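You operate a simulated robot arm through the tools that you are given. There is no shell and no other tool. Be economical: measure what you need, move in short steps, check, and stop when the job is done.

Carry out the task below with a simulated robot arm. There is one attempt and no reset: what you move stays moved.

TASK
Swap the full bobbin on the winder spindle for the empty one.
Fine: stand the full bobbin on the clear end.

It is judged by the outcome, as a careful person would: the job done as asked, and still so three seconds after it is handed in. It fails if anything else is knocked over, pushed out of place, dropped, spilled or broken.

THE ROBOT
A 7-joint arm with a two-finger parallel gripper, fixed in place. Base frame: the origin is at the foot of the arm, x ahead of it, y to its left, z up; the work surface is at about z = 856. Lengths are in mm, angles in rad, forces in N, time in s.
With the tool pointing down near the work surface it reaches from about 240 to 680 mm from the base axis. Its first joint turns from -1.152 to 1.152 rad. Payload 2.4 kg.
Tool frame: the origin (TCP) lies between the finger pads and is the grasp point; the fingertips stand 30 mm ahead of it; z points along the fingers, y is the line along which they close. The gripper opens to 94 mm. The fingers are 28 mm wide and 10 mm thick; the gripper's body (50 by 96 mm) begins 55 mm behind the TCP.
Orientation is that of the tool frame in the base frame, as [roll, pitch, yaw] about the fixed x, y, z axes, in that order (R = Rz(yaw) Ry(pitch) Rx(roll)). With the fingers straight down and closing along the base's y, the tool's x points along the base's -x, its y along +y and its z along -z.

THE INTERFACE
- The arm moves only by the tool apply_moves. Its argument "motion" is a list of rows, each an object (a shift or turn left out is 0, a gripper value left out holds the last) with "claw": the gripper command, from -1 (shut) to 1 (fully open), values between in proportion; "travel": the shift along the tool's x, y, z in cm, a list of three; "rotation": the turn, a rotation vector about the tool's x, y, z in rad, a list of three. In form: [{"claw": claw, "travel": [x, y, z], "rotation": [wx, wy, wz]}, ...]. A call has 1 to 12 rows; each row shifts and turns the commanded pose from where the row before left it, along the tool's axes as they then stand. A row lasts 0.2 s, in which the tool goes at most 50 mm and 0.15 rad; a call with a longer step from one row to the next is refused whole, and so is a gripper value outside its range. A pose out of reach is approached as far as the arm can. The call stops where the force on the tool passes 70 N (or 10 N more than at its start, if that is more) or the arm is blocked; 0.2 s more then pass. The fingers move at their own pace (about 153 mm/s each) and stop on an object; they squeeze with about 30 N. The grip force told is the motor's: it shows also when the fingers shut on nothing. Time passes only in rows, and 0.2 s behind the last, so rows that do not move let the fingers close. It gives the time, the measured TCP pose, the force on the tool (base axes), the opening and the grip force at its end, in the units of the frame above (readings bear some noise).
- Cameras (640 x 400 px; columns grow to the right, rows downward): "scene" is fixed at [43.3, 475.6, 1459.6]; the picture's right is [-0.71, -0.70, 0.00], its down [-0.30, 0.30, -0.91] and it looks along [0.64, -0.64, -0.42] (base axes); focal length 361 px, centre (320, 200). "wrist" rides on the gripper at [-37, 0, -58] in the tool frame; the picture's right is [0.00, -1.00, 0.00], its down [0.97, 0.00, -0.24] and it looks along [0.24, 0.00, 0.97] (tool axes); focal length 218 px, centre (320, 200).
- camera(camera): a new picture of that camera. No time passes.
- probe_pixels(camera, pixels): for up to 12 pixels [column, row] of the newest picture of that camera ("zoom" is the newest enlarged one), the place [x, y, z] in the base frame of the surface seen there, good to about 2 mm. No time passes.
- enlarge(camera, box): a new picture of the part [left, top, right, bottom] of that camera's present view, enlarged. No time passes.
- job_done(): hands the job in; it is judged then, once.

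Work in short steps. Measure before you move; look again where a grasp or a placing could have gone wrong, and mend it. You have 80 turns and 38 pictures in all, the two below and enlarged ones among them. Open the gripper and draw the arm clear of the work before you hand the job in, unless the task says otherwise; then end with one line.

The tools are called after "Request:" as a command line: name --argument value ..., lists and objects as JSON in quotes. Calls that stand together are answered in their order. apply_moves: Moves the arm, as the interface text tells. Its arguments: {"type":"object","properties":{"motion":{"type":"array","items":{"type":"object","properties":{"claw":{"type":"number"},"travel":{"type":"array","items":{"type":"number"}},"rotation":{"type":"array","items":{"type":"number"}}}}}},"required":["motion"]} The other tools are called the same way: camera (camera) takes a picture; probe_pixels (camera, pixels) gives the place of the surface under pixels of a picture; enlarge (camera, box) takes an enlarged picture of a part of a camera's view; job_done () hands the job in.

At the start:

```text
clock: 0.0
tool_pos: [435.9, -108.9, 1154.7]
orientation: [3.141, 0.0, -3.14]
force: [-0.2, -0.1, 0.1]
width: 94.1
gripper_force: 0.1
```

scene: 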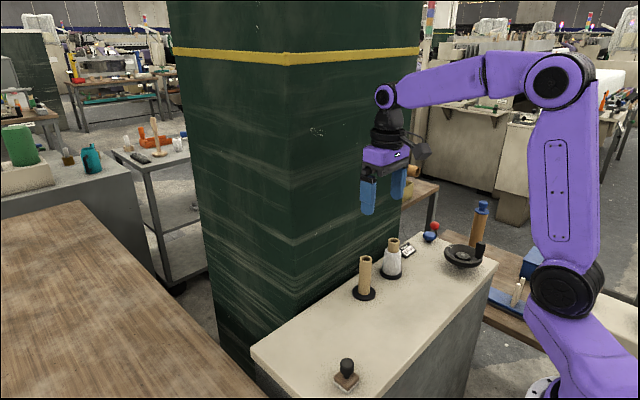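
wrist: 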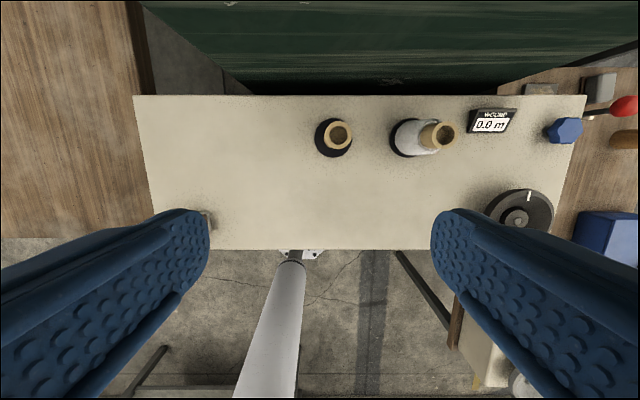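

I see the full (white yarn) bobbin near (392,260) and an empty one near (364,278) in the scene. I'll enlarge to understand the layout.

Request:
enlarge --camera "scene" --box '[330, 190, 510, 302]'

Request:
enlarge --camera "wrist" --box '[290, 80, 610, 280]'

```text
3.56 times, centred on (420, 246) of scene
```

zoom: 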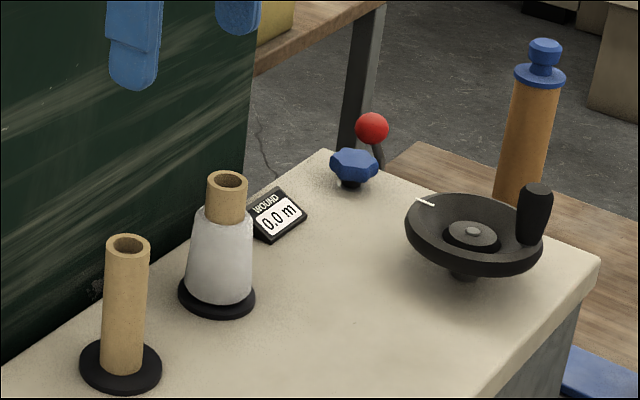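

```text
2.00 times, centred on (450, 180) of wrist
```

zoom: 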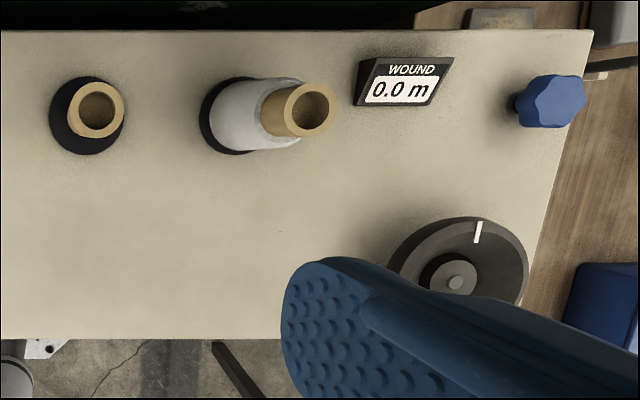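

Next I'll measure both bobbins, the discs, and the counter top.

Request:
probe_pixels --camera "zoom" --pixels '[[97, 108], [97, 86], [97, 134], [75, 108], [120, 108], [58, 130], [303, 110], [303, 87], [303, 134], [271, 110], [330, 110], [207, 125]]'

Request:
enlarge --camera "scene" --box '[345, 225, 425, 305]'

Request:
enlarge --camera "scene" --box '[240, 290, 420, 400]'

```text
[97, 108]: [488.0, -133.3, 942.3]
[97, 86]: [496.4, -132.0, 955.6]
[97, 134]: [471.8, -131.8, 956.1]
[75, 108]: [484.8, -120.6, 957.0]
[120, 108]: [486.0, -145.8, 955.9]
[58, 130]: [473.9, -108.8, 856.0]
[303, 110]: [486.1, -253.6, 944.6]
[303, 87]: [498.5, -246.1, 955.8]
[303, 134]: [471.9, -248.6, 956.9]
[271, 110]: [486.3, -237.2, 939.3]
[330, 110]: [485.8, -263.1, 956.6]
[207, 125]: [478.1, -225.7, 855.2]
```

```text
5.00 times, centred on (385, 265) of scene
```

zoom: 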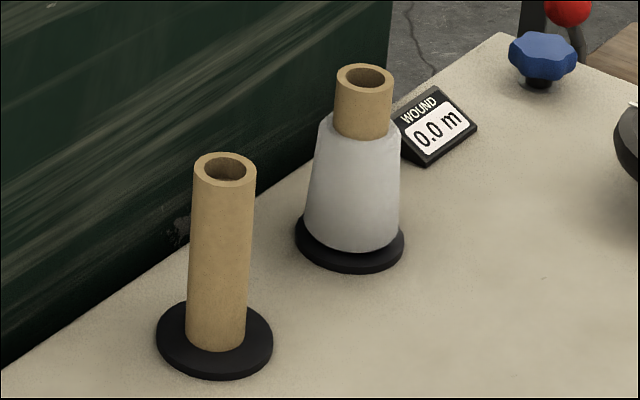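

```text
3.56 times, centred on (330, 345) of scene
```

zoom: 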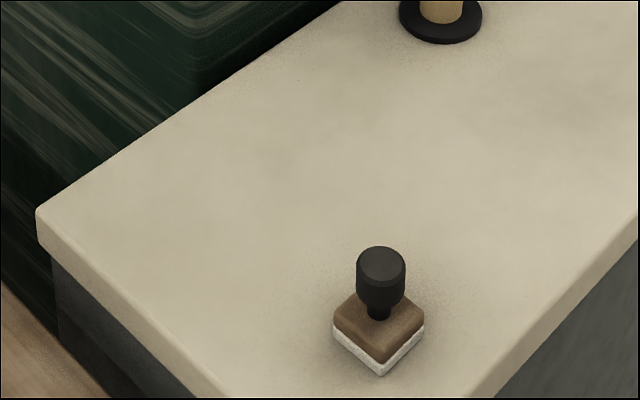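

Both bobbins have their top at z≈956, with axes near (486,-133) and (486,-250). I'll move the camera above the full one to look down its bore.

Request:
apply_moves --motion '[{"claw": 1, "travel": [-0.3, -3.5, 1]}, {"travel": [-0.3, -3.5, 2]}, {"travel": [-0.3, -3.5, 2]}, {"travel": [-0.4, -3.6, 2]}, {}]'

Request:
camera --camera "wrist"

Request:
enlarge --camera "wrist" --box '[220, 70, 420, 195]'

```text
clock: 1.2
tool_pos: [449.9, -251.8, 1085.8]
orientation: [3.141, 0.0, -3.141]
force: [0.4, 0.1, -0.2]
width: 93.8
gripper_force: 0.0
```

```text
31 pictures are left
```

wrist: 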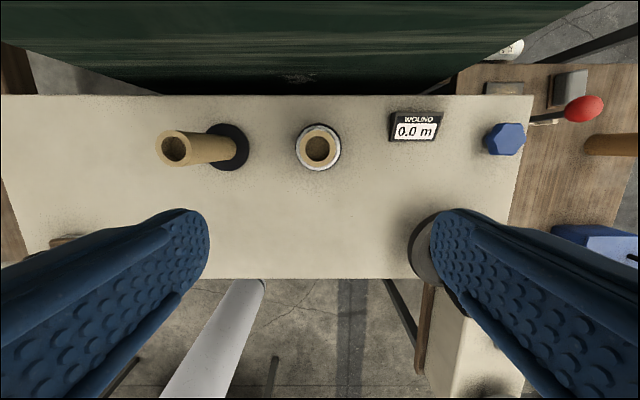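

```text
3.20 times, centred on (320, 132) of wrist
```

zoom: 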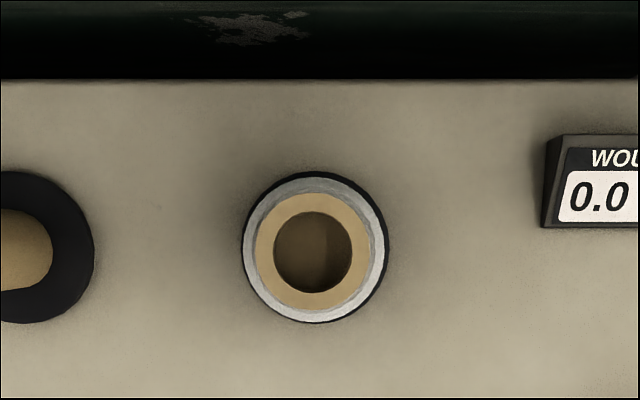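

Request:
probe_pixels --camera "zoom" --pixels '[[312, 252], [300, 245], [330, 260], [262, 252], [363, 252], [312, 200], [312, 302], [88, 245], [60, 300], [120, 300], [378, 250], [248, 250]]'

Request:
enlarge --camera "scene" --box '[350, 230, 410, 300]'

```text
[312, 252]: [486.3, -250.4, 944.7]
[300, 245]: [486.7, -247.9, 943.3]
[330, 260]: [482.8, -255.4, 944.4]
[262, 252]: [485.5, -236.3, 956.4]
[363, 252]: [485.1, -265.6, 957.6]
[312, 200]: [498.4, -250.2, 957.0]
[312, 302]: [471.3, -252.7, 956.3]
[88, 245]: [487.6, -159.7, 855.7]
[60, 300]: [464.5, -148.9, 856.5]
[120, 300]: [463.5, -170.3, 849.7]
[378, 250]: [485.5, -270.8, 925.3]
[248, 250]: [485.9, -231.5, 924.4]
```

```text
5.71 times, centred on (380, 265) of scene
```

zoom: 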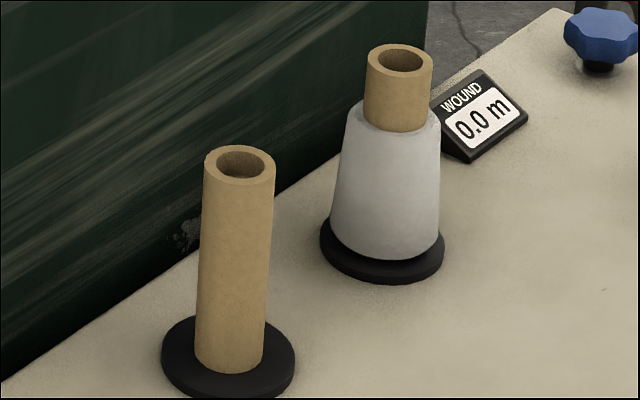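

The bore has something at z≈944 (probably a spindle post), so I'll lift well clear. Next I'll measure the bench's clear end and stamp, and the discs.

Request:
probe_pixels --camera "scene" --pixels '[[254, 350], [300, 345], [320, 325], [346, 366], [346, 388], [335, 378], [357, 376], [385, 320], [300, 385], [408, 249], [462, 250], [430, 330]]'

Request:
probe_pixels --camera "zoom" --pixels '[[180, 350], [230, 390], [290, 370], [335, 245], [380, 272], [440, 255], [385, 200], [230, 300], [310, 330], [470, 300]]'

```text
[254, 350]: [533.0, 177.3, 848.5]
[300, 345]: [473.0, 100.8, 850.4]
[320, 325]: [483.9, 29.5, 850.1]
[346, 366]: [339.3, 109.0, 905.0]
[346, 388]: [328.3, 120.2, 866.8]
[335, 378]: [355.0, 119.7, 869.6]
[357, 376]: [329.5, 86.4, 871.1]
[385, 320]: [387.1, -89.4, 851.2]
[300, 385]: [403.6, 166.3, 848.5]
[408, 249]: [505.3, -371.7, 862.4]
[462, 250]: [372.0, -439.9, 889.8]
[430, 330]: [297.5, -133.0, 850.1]
```

```text
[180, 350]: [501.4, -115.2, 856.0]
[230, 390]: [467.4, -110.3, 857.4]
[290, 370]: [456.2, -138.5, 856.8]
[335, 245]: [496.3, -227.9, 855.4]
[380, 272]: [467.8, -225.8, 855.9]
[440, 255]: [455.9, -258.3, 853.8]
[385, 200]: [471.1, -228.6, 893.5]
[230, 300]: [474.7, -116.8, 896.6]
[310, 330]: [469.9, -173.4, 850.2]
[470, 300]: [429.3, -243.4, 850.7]
```

Bench top is z=850, discs 856. I'll descend on the full bobbin's bare tube with the TCP at z≈960 (the yarn starts below 926).

Request:
apply_moves --motion '[{"travel": [-3.5, 0.1, 0]}, {"travel": [0, 0, 4]}, {"travel": [0, 0, 4]}, {"travel": [0, 0, 2.6]}, {"travel": [0, 0, 2]}, {}]'

Request:
enlarge --camera "scene" --box '[330, 170, 450, 290]'

Request:
camera --camera "wrist"

```text
clock: 2.6
tool_pos: [482.5, -247.7, 955.3]
orientation: [-3.142, -0.001, 3.142]
force: [0.0, 0.7, 0.5]
width: 93.9
gripper_force: 0.1
```

```text
3.33 times, centred on (390, 230) of scene
```

zoom: 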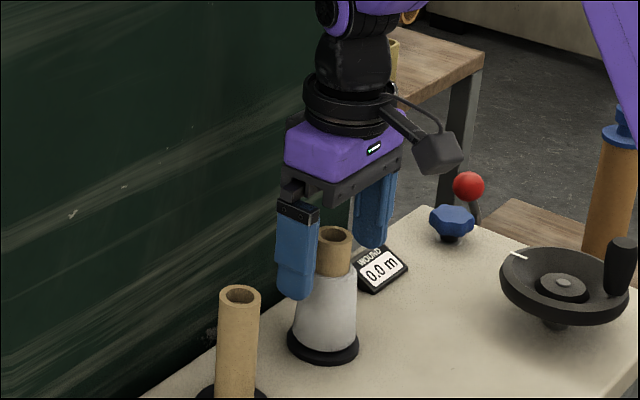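

```text
27 pictures are left
```

wrist: 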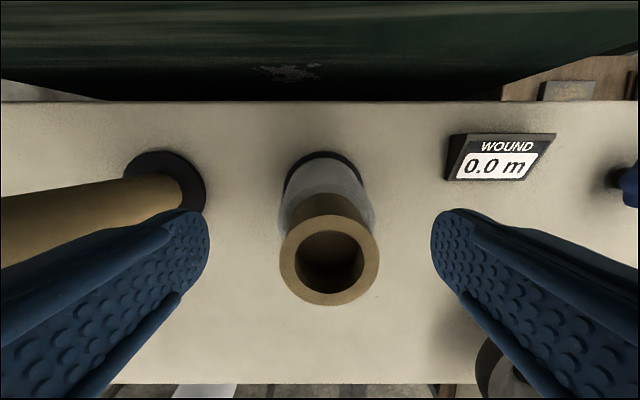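

Request:
probe_pixels --camera "wrist" --pixels '[[288, 258], [372, 258], [330, 222], [330, 297], [330, 255], [330, 265]]'

```text
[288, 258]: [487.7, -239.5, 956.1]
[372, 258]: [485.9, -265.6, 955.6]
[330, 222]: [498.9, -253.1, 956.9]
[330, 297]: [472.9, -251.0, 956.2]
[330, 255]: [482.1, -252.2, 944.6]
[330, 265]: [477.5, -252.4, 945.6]
```

The axis is about (486,-252), so I'll nudge by (+3,-4) mm and raise 5 mm to stay off the yarn, then close.

Request:
apply_moves --motion '[{"travel": [-0.25, -0.35, -0.4]}, {}, {"claw": -0.2}, {"claw": -1}, {}, {}]'

Request:
camera --camera "wrist"

```text
clock: 4.0
tool_pos: [484.6, -250.0, 960.9]
orientation: [3.141, 0.0, 3.139]
force: [-1.6, 10.8, 3.6]
width: 28.5
gripper_force: 29.7
```

```text
26 pictures are left
```

wrist: 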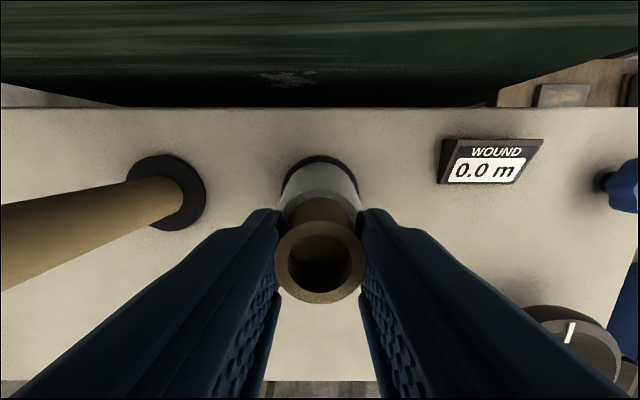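

Gripped at 28.5 mm with a 10.8 N side force in +y, so I'll relieve it 1.5 mm and lift gently.

Request:
apply_moves --motion '[{"travel": [0, 0.15, 0]}, {"travel": [0, 0, -0.5]}, {"travel": [0, 0, -1]}, {}]'

Request:
enlarge --camera "scene" --box '[330, 170, 450, 290]'

```text
clock: 5.0
tool_pos: [487.2, -252.1, 977.9]
orientation: [-3.14, 0.002, 3.141]
force: [0.9, -2.5, -0.5]
width: 29.2
gripper_force: 30.1
```

```text
3.33 times, centred on (390, 230) of scene
```

zoom: 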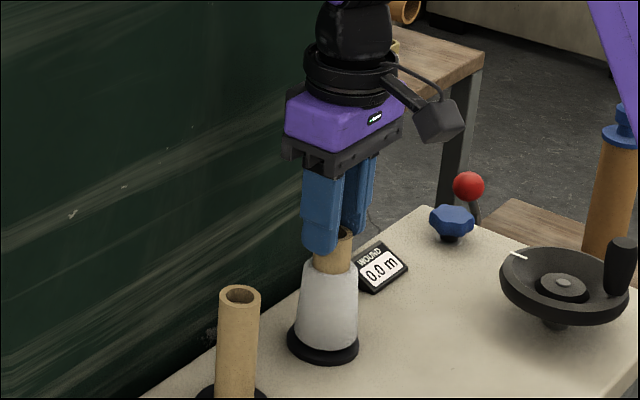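

The bobbin looks not to have risen; I'll verify.

Request:
probe_pixels --camera "zoom" --pixels '[[349, 233], [340, 258], [325, 300], [322, 340], [325, 358]]'

Request:
camera --camera "wrist"

```text
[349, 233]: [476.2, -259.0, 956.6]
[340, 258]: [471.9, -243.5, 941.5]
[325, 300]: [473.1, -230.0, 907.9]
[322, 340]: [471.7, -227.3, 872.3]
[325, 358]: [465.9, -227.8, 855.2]
```

```text
24 pictures are left
```

wrist: 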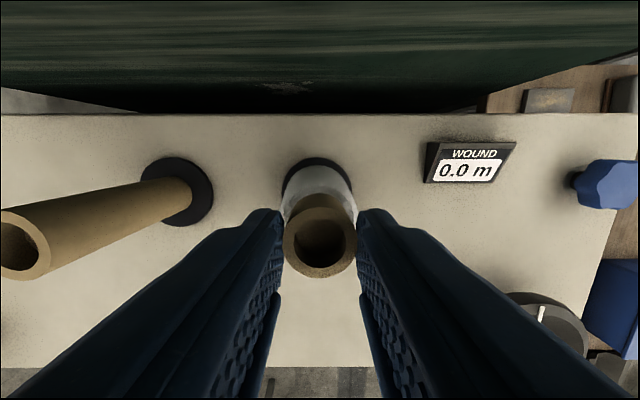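

The fingers slipped up the tube: top still at 956. I'll regrip and pull in small steps while reading the force, to learn what holds it.

Request:
apply_moves --motion '[{"claw": -0.2}, {"travel": [0, 0, 1.0]}, {"travel": [0, 0, 0.8]}, {}, {"claw": -1}, {}, {}]'

Request:
apply_moves --motion '[{"travel": [0, 0, -0.2]}]'

Request:
apply_moves --motion '[{"travel": [0, 0, -0.2]}]'

Request:
enlarge --camera "scene" --box '[390, 190, 510, 280]'

```text
clock: 6.6
tool_pos: [487.1, -251.9, 959.2]
orientation: [3.14, 0.0, 3.141]
force: [0.6, 0.9, -0.5]
width: 29.8
gripper_force: 29.9
```

```text
clock: 7.0
tool_pos: [486.9, -250.5, 961.0]
orientation: [-3.141, 0.001, 3.141]
force: [1.4, -0.2, -1.2]
width: 29.3
gripper_force: 30.0
```

```text
clock: 7.4
tool_pos: [487.1, -251.0, 963.5]
orientation: [3.141, 0.0, 3.141]
force: [-1.2, 0.5, -0.4]
width: 29.2
gripper_force: 29.8
```

```text
4.44 times, centred on (450, 235) of scene
```

zoom: 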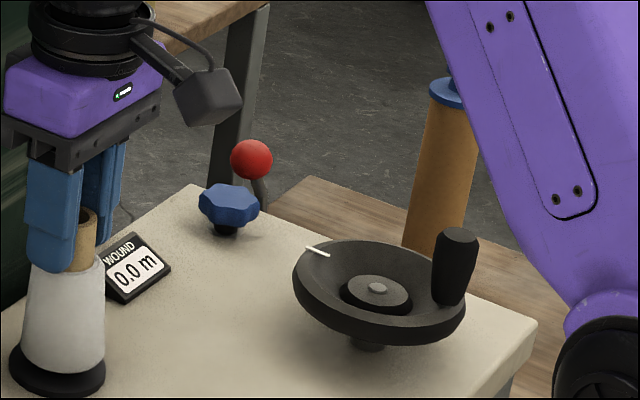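

Request:
probe_pixels --camera "zoom" --pixels '[[84, 208], [90, 212], [80, 265], [65, 340], [60, 375]]'

Request:
apply_moves --motion '[{"travel": [0, 0, -0.3]}, {"travel": [0, 0, -0.3]}]'

Request:
enlarge --camera "scene" --box '[350, 200, 430, 290]'

```text
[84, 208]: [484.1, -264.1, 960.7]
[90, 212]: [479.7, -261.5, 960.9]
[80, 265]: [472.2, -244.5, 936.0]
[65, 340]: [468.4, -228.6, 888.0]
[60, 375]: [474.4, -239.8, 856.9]
```

```text
clock: 8.0
tool_pos: [487.1, -250.9, 969.3]
orientation: [3.141, 0.0, 3.141]
force: [0.5, 0.6, -1.5]
width: 29.1
gripper_force: 29.9
```

```text
4.44 times, centred on (390, 245) of scene
```

zoom: 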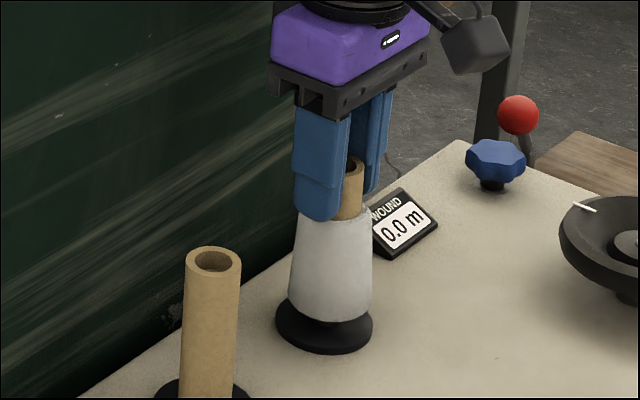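

It's rising now (top 960.9 earlier, black boss visible beneath). I'll keep lifting slowly.

Request:
apply_moves --motion '[{"travel": [0, 0, -0.5]}, {"travel": [0, 0, -0.5]}, {"travel": [0, 0, -0.5]}, {"travel": [0, 0, -0.5]}, {"travel": [0, 0, -0.5]}, {"travel": [0, 0, -0.5]}]'

Request:
enlarge --camera "scene" --box '[350, 190, 430, 290]'

```text
clock: 9.4
tool_pos: [486.3, -250.5, 998.5]
orientation: [3.141, 0.001, -3.141]
force: [-0.2, 0.3, -1.4]
width: 28.9
gripper_force: 30.4
```

```text
4.00 times, centred on (390, 240) of scene
```

zoom: 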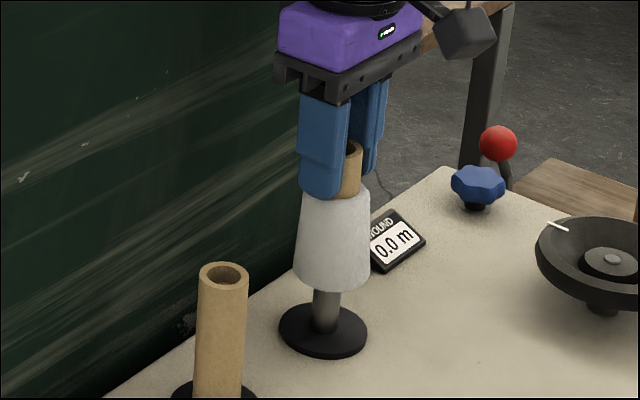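

Full bobbin is coming off a thick post. Continue up another 70 mm.

Request:
apply_moves --motion '[{"travel": [0, 0, -0.6]}, {"travel": [0, 0, -0.7]}, {"travel": [0, 0, -0.7]}, {"travel": [0, 0, -0.7]}, {"travel": [0, 0, -0.7]}, {"travel": [0, 0, -0.7]}, {"travel": [0, 0, -0.7]}, {"travel": [0, 0, -0.7]}, {"travel": [0, 0, -0.7]}, {"travel": [0, 0, -0.7]}, {"travel": [0, 0, -0.6]}]'

Request:
enlarge --camera "scene" --box '[340, 170, 440, 300]'

```text
clock: 11.8
tool_pos: [487.1, -252.7, 1073.1]
orientation: [-3.141, 0.0, -3.141]
force: [0.3, 0.4, -1.3]
width: 29.0
gripper_force: 30.0
```

```text
3.08 times, centred on (390, 235) of scene
```

zoom: 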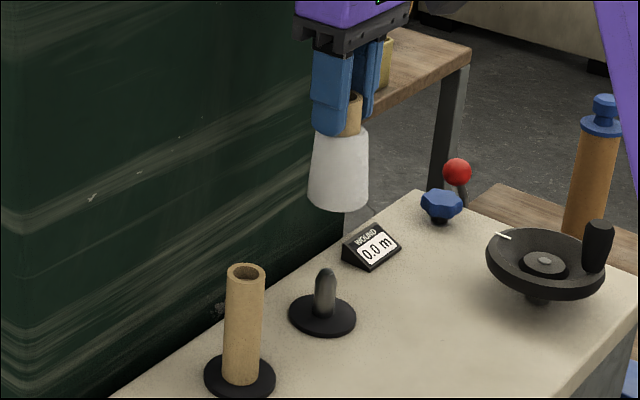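

Full bobbin is clear; the spindle post has a round top. I'll measure the post, then carry the bobbin over to the clear end at about (470, 95).

Request:
probe_pixels --camera "zoom" --pixels '[[325, 270], [325, 290], [316, 300], [334, 300], [325, 312], [300, 320], [345, 325], [325, 205], [338, 200]]'

Request:
apply_moves --motion '[{"travel": [0, 0, -1]}, {"travel": [0, 0, -1.5]}, {"travel": [0, 1.5, 0]}, {"travel": [0.2, 3, 0]}, {"travel": [0.2, 4, 0]}, {"travel": [0.2, 4, 0]}, {"travel": [0.2, 4, 0]}, {"travel": [0.2, 4, 0]}, {"travel": [0.2, 4, 0]}, {"travel": [0.2, 4, 0]}, {"travel": [0.2, 3.5, 0]}, {"travel": [0, 2.5, 0]}]'

Request:
camera --camera "scene"

```text
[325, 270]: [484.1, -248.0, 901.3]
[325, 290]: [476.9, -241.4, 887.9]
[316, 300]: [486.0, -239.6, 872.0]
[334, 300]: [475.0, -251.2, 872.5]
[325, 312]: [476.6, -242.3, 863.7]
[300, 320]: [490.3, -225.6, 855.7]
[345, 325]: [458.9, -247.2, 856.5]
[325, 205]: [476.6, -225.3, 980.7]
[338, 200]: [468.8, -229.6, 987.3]
```

```text
clock: 14.4
tool_pos: [469.0, 91.7, 1097.0]
orientation: [-3.139, 0.001, 3.141]
force: [0.6, -0.6, -1.0]
width: 29.4
gripper_force: 30.3
```

```text
19 pictures are left
```

scene: 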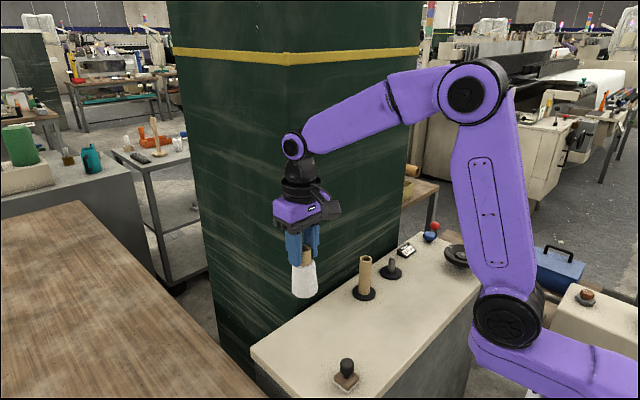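

Over the clear end. I'll lower to about 8 mm above the bench, and look.

Request:
apply_moves --motion '[{"travel": [0, 0, 1]}, {"travel": [0, 0, 2]}, {"travel": [0, 0, 2]}, {"travel": [0, 0, 2]}, {"travel": [0, 0, 2]}, {"travel": [0, 0, 2]}, {"travel": [0, 0, 1.4]}, {"travel": [0, 0, 0.7]}, {}]'

Request:
enlarge --camera "scene" --box '[240, 250, 380, 390]'

```text
clock: 16.4
tool_pos: [473.2, 95.7, 968.7]
orientation: [-3.141, 0.0, -3.141]
force: [0.4, 0.0, -0.9]
width: 29.1
gripper_force: 29.3
```

```text
2.86 times, centred on (310, 320) of scene
```

zoom: 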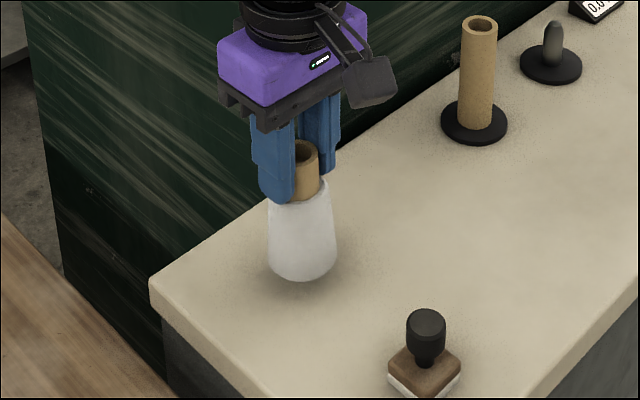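

Request:
probe_pixels --camera "zoom" --pixels '[[303, 277], [303, 272], [303, 284], [311, 150], [315, 147]]'

Request:
apply_moves --motion '[{"travel": [0, 0, 0.5]}, {"travel": [0, 0, 0.3]}, {}]'

Request:
apply_moves --motion '[{"travel": [0, 0, 0.2]}, {"travel": [0, 0, 0.2]}]'

```text
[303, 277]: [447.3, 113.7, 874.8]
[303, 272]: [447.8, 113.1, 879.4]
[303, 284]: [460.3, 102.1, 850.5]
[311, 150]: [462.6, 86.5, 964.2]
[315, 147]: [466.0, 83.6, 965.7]
```

```text
clock: 17.2
tool_pos: [473.1, 93.9, 960.0]
orientation: [3.141, -0.001, -3.141]
force: [1.0, -0.7, -1.1]
width: 29.3
gripper_force: 30.1
```

```text
clock: 17.8
tool_pos: [472.0, 94.9, 955.2]
orientation: [-3.141, 0.001, -3.14]
force: [0.6, -0.5, -0.6]
width: 29.1
gripper_force: 30.1
```

The top should be ~953 and must reach ~950. Lower in 1.5 mm steps until the force shows contact.

Request:
apply_moves --motion '[{"travel": [0, 0, 0.15]}]'

Request:
apply_moves --motion '[{"travel": [0, 0, 0.15]}]'

```text
clock: 18.2
tool_pos: [471.9, 94.5, 954.1]
orientation: [3.14, 0.001, 3.141]
force: [-0.1, 0.0, -1.9]
width: 29.2
gripper_force: 29.5
```

```text
clock: 18.6
tool_pos: [472.4, 94.2, 953.0]
orientation: [-3.141, 0.002, 3.141]
force: [-4.9, 1.8, 15.3]
width: 28.7
gripper_force: 29.7
```

Contact (15 N up). I'll open partway so the fingers part evenly, then rise.

Request:
apply_moves --motion '[{"travel": [0, 0, -0.05]}, {"claw": -0.25}, {"claw": 0.2}, {}, {"travel": [0, 0, -1]}, {"travel": [0, 0, -3]}, {"travel": [0, 0, -4]}, {"travel": [0, 0, -4]}]'

Request:
camera --camera "scene"

```text
clock: 20.4
tool_pos: [472.1, 94.3, 1074.7]
orientation: [3.141, -0.002, 3.141]
force: [-0.1, -0.5, 0.6]
width: 56.5
gripper_force: 0.1
```

```text
17 pictures are left
```

scene: 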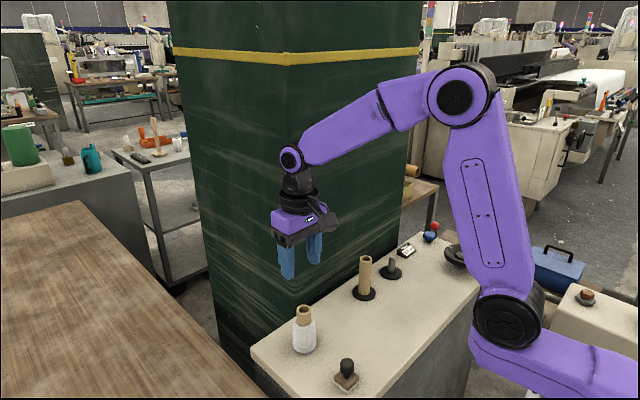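

The full bobbin stands at the clear end (304,330). Now I go above the empty one at about (486,-133).

Request:
apply_moves --motion '[{"travel": [-0.3, -4, 0], "claw": 0.5}, {"travel": [-0.3, -4.5, 0]}, {"travel": [-0.3, -4.5, 0]}, {"travel": [-0.3, -4.5, 0]}, {"travel": [-0.2, -3.5, 0]}, {"travel": [0, -1.7, 0]}, {"travel": [0, 0, 3]}, {"travel": [0, 0, 3]}, {}, {}]'

Request:
camera --camera "wrist"

```text
clock: 22.6
tool_pos: [486.1, -134.2, 1013.6]
orientation: [3.141, -0.001, 3.142]
force: [0.1, -0.3, 0.2]
width: 70.5
gripper_force: 0.0
```

```text
16 pictures are left
```

wrist: 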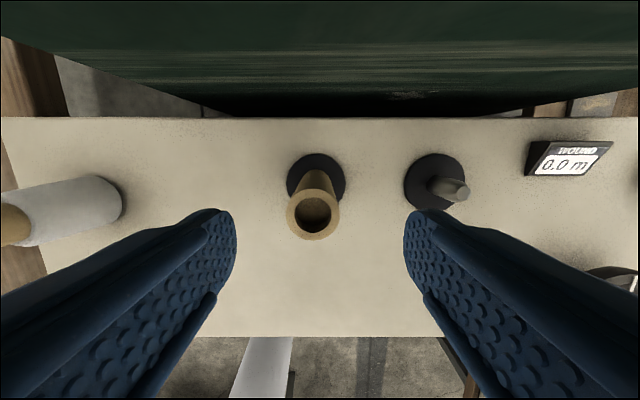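

Request:
probe_pixels --camera "wrist" --pixels '[[291, 214], [336, 214], [313, 195], [313, 233], [290, 180], [343, 180], [316, 156], [408, 183], [462, 183], [434, 156], [440, 210]]'

```text
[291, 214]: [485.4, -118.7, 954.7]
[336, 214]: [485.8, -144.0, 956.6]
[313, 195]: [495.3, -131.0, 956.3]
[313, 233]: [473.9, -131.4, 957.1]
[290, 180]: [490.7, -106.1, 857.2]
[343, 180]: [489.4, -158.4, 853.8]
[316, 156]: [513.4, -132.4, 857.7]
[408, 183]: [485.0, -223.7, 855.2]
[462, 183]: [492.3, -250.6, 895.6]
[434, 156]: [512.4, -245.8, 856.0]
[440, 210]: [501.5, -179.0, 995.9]
```

Empty's axis ≈ (485.5,-131.5). I shift +2.8 mm in y, descend to z≈958 and close.

Request:
apply_moves --motion '[{"travel": [0, 0.28, 0]}, {"travel": [0, 0, 2]}, {"travel": [0, 0, 2]}, {"travel": [0, 0, 1.5]}, {}, {"claw": -0.2}, {"claw": -1}, {}, {}]'

Request:
camera --camera "wrist"

```text
clock: 24.6
tool_pos: [483.7, -129.7, 958.6]
orientation: [-3.141, 0.0, -3.14]
force: [0.1, -0.9, -0.5]
width: 29.1
gripper_force: 30.0
```

```text
15 pictures are left
```

wrist: 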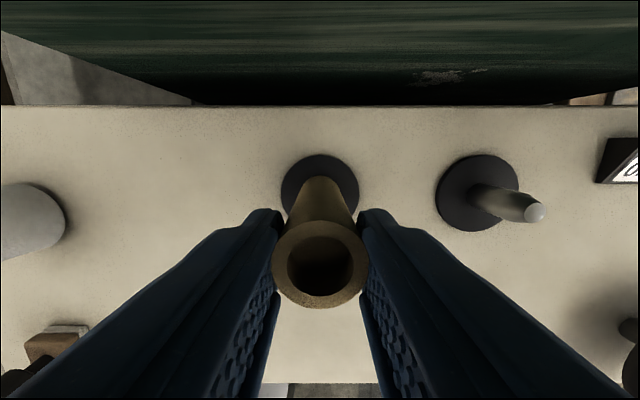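

Centred, no side force. Lift slowly.

Request:
apply_moves --motion '[{"travel": [0, 0, -0.2]}, {"travel": [0, 0, -0.2]}, {"travel": [0, 0, -0.3]}, {"travel": [0, 0, -0.4]}, {"travel": [0, 0, -0.5]}, {"travel": [0, 0, -0.5]}, {"travel": [0, 0, -0.5]}, {"travel": [0, 0, -0.5]}]'

Request:
enlarge --camera "scene" --box '[320, 190, 420, 310]'

```text
clock: 26.4
tool_pos: [482.5, -129.6, 989.3]
orientation: [-3.141, 0.001, -3.141]
force: [-0.3, 0.1, -0.5]
width: 29.0
gripper_force: 29.8
```

```text
3.33 times, centred on (370, 250) of scene
```

zoom: 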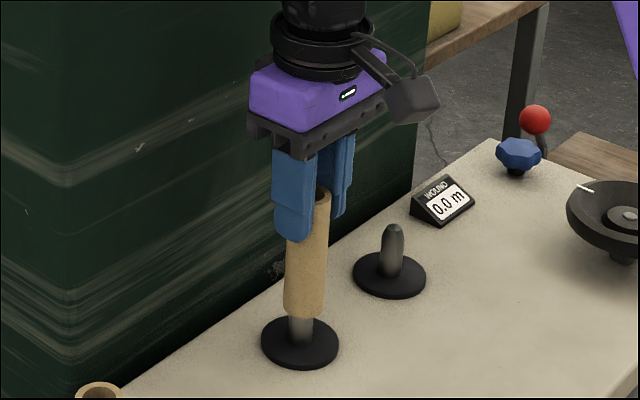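

It's lifting off its peg. Raise 55 mm more and shift 12 cm toward the spindle.

Request:
apply_moves --motion '[{"travel": [0, 0, -0.8]}, {"travel": [0, 0, -1]}, {"travel": [0, 0, -1.2]}, {"travel": [0, 0, -1.5]}, {"travel": [0, 0, -1]}, {"travel": [0, -2, 0]}, {"travel": [0, -3, 0]}, {"travel": [0, -3, 0]}, {"travel": [0, -2.5, 0]}, {"travel": [0, -1.5, 0]}, {}, {}]'

Request:
camera --camera "wrist"

Request:
enlarge --camera "scene" --box '[350, 190, 430, 290]'

```text
clock: 29.0
tool_pos: [484.2, -249.1, 1045.8]
orientation: [3.139, -0.001, -3.141]
force: [-0.7, 0.5, 0.4]
width: 29.3
gripper_force: 29.6
```

```text
13 pictures are left
```

wrist: 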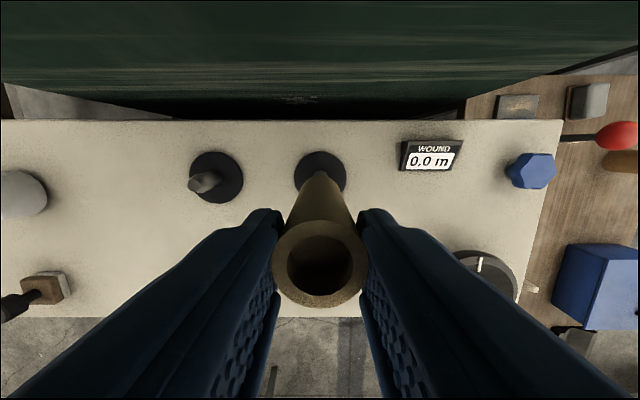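

```text
4.00 times, centred on (390, 240) of scene
```

zoom: 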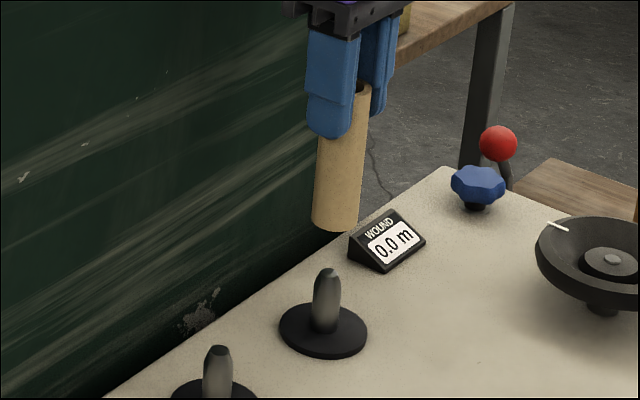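

Request:
probe_pixels --camera "wrist" --pixels '[[297, 172], [343, 172], [320, 153], [192, 176], [242, 176], [217, 153], [217, 201]]'

Request:
probe_pixels --camera "zoom" --pixels '[[282, 330], [365, 330], [325, 305], [325, 355], [314, 310], [339, 310], [327, 272], [316, 215], [358, 215], [337, 229]]'

```text
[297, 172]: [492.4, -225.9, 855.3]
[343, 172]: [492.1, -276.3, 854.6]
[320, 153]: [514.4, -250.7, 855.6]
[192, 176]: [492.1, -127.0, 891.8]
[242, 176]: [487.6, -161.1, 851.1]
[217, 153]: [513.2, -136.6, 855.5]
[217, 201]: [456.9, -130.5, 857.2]
```

```text
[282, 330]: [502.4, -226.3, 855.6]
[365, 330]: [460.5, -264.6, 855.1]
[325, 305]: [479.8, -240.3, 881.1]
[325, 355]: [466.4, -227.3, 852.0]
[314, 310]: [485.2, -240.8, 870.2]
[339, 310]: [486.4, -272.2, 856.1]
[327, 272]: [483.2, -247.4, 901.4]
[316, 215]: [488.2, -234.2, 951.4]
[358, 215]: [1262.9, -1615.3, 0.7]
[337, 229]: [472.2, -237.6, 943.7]
```

The spindle's disc centre is at (485.5,-251), matching the 120 mm offset from the old peg. I'll lower to just above the post and check.

Request:
apply_moves --motion '[{"travel": [0, 0, 1]}, {"travel": [0, 0, 1]}, {"travel": [0, 0, 0.9]}, {"travel": [0, 0, 0.4]}, {}]'

Request:
enlarge --camera "scene" --box '[360, 220, 420, 290]'

```text
clock: 30.2
tool_pos: [485.8, -250.9, 1009.2]
orientation: [-3.14, 0.001, -3.141]
force: [0.7, -0.6, -0.2]
width: 29.2
gripper_force: 29.9
```

```text
5.71 times, centred on (390, 255) of scene
```

zoom: 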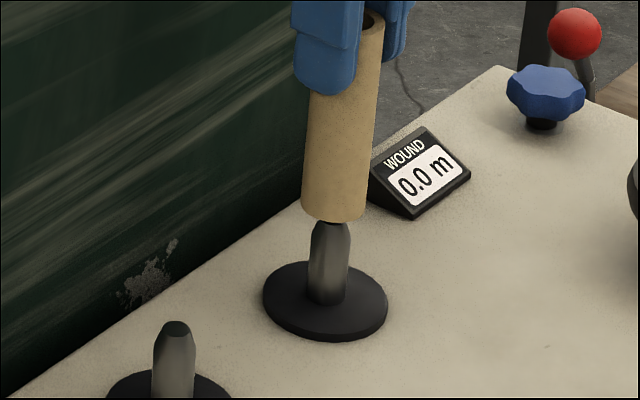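

Tube bottom (335,215) sits right above the tapered tip (332,224). Lower slowly.

Request:
apply_moves --motion '[{"travel": [0, 0, 0.3]}, {"travel": [0, 0, 0.3]}, {"travel": [0, 0, 0.3]}, {"travel": [0, 0, 0.3]}, {"travel": [0, 0, 0.3]}]'

Request:
enlarge --camera "scene" --box '[360, 220, 420, 290]'

```text
clock: 31.4
tool_pos: [483.6, -250.6, 995.9]
orientation: [3.141, 0.001, -3.14]
force: [0.9, -0.2, -0.5]
width: 29.0
gripper_force: 30.3
```

```text
5.71 times, centred on (390, 255) of scene
```

zoom: 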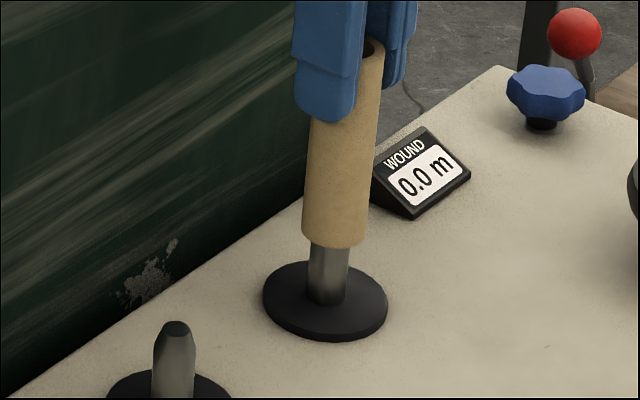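

The tip is inside the bore with no force. Keep lowering.

Request:
apply_moves --motion '[{"travel": [0, 0, 0.4]}, {"travel": [0, 0, 0.4]}, {"travel": [0, 0, 0.4]}, {"travel": [0, 0, 0.4]}, {"travel": [0, 0, 0.4]}, {"travel": [0, 0, 0.4]}, {"travel": [0, 0, 0.4]}, {"travel": [0, 0, 0.3]}]'

Request:
enlarge --camera "scene" --box '[360, 220, 420, 290]'

```text
clock: 33.2
tool_pos: [484.3, -251.7, 964.0]
orientation: [-3.141, -0.001, -3.141]
force: [0.0, 0.1, -0.1]
width: 29.0
gripper_force: 30.2
```

```text
5.71 times, centred on (390, 255) of scene
```

zoom: 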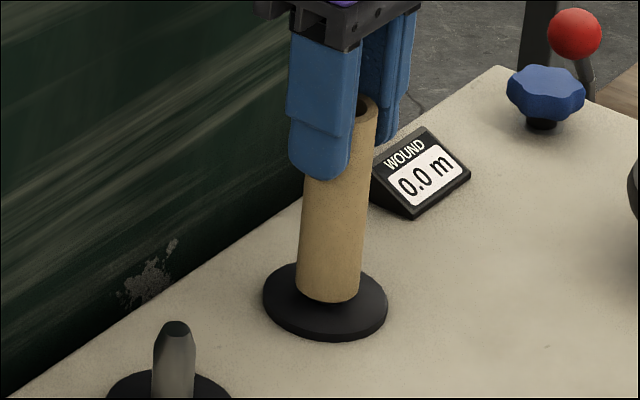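

Almost seated, about 5 mm to go. I'll lower in small steps to contact.

Request:
apply_moves --motion '[{"travel": [0, 0, 0.2]}, {"travel": [0, 0, 0.15]}]'

Request:
apply_moves --motion '[{"travel": [0, 0, 0.15]}]'

Request:
apply_moves --motion '[{"travel": [0, 0, 0.1]}]'

```text
clock: 33.8
tool_pos: [484.3, -250.9, 961.8]
orientation: [-3.141, -0.002, -3.142]
force: [0.1, -0.5, -0.4]
width: 29.2
gripper_force: 30.0
```

```text
clock: 34.2
tool_pos: [484.5, -251.2, 959.2]
orientation: [-3.14, -0.001, 3.141]
force: [-2.9, 1.3, 5.4]
width: 29.0
gripper_force: 29.5
```

```text
clock: 34.6
tool_pos: [485.1, -250.6, 958.9]
orientation: [3.141, 0.0, -3.141]
force: [-7.8, 1.3, 20.7]
width: 29.3
gripper_force: 30.0
```

Seated (20 N up). Release and rise clear.

Request:
apply_moves --motion '[{"travel": [0, 0, -0.05]}, {"claw": -0.25}, {"claw": 0.2}, {}, {"travel": [0, 0, -1]}, {"travel": [0, 0, -3]}, {"travel": [0, 0, -4]}, {"travel": [0, 0, -5]}, {"travel": [2, 0, -4]}, {"travel": [4, 0, 0]}, {}]'

Request:
camera --camera "scene"

Request:
enlarge --camera "scene" --box '[270, 220, 450, 400]'

```text
clock: 37.0
tool_pos: [423.7, -250.1, 1131.9]
orientation: [3.141, 0.0, 3.141]
force: [-0.8, -0.1, -0.5]
width: 56.4
gripper_force: 0.1
```

```text
8 pictures are left
```

scene: 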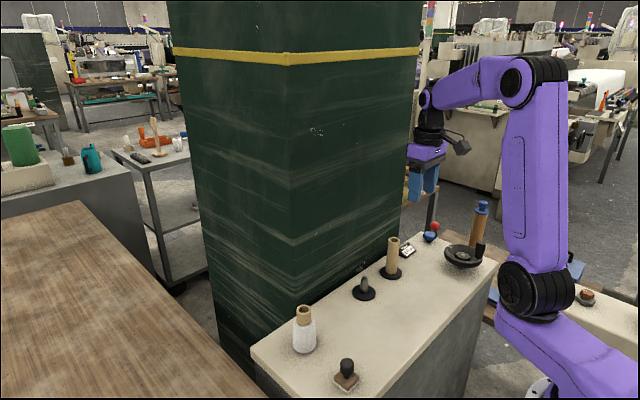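

```text
2.22 times, centred on (360, 310) of scene
```

zoom: 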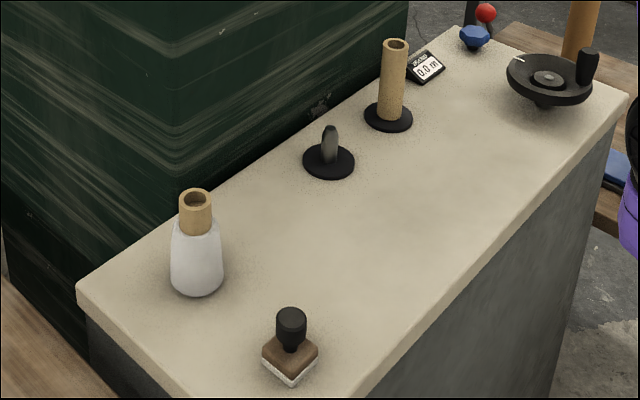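

The empty bobbin is seated on the spindle (390,272), the full one stands at the clear end, and nothing else has moved. Handing in.

Request:
job_done

```text
The job is handed in.
```

The empty bobbin is now on the winder spindle, and the full bobbin stands upright on the clear end of the bench. Nothing else looked moved in the last picture.
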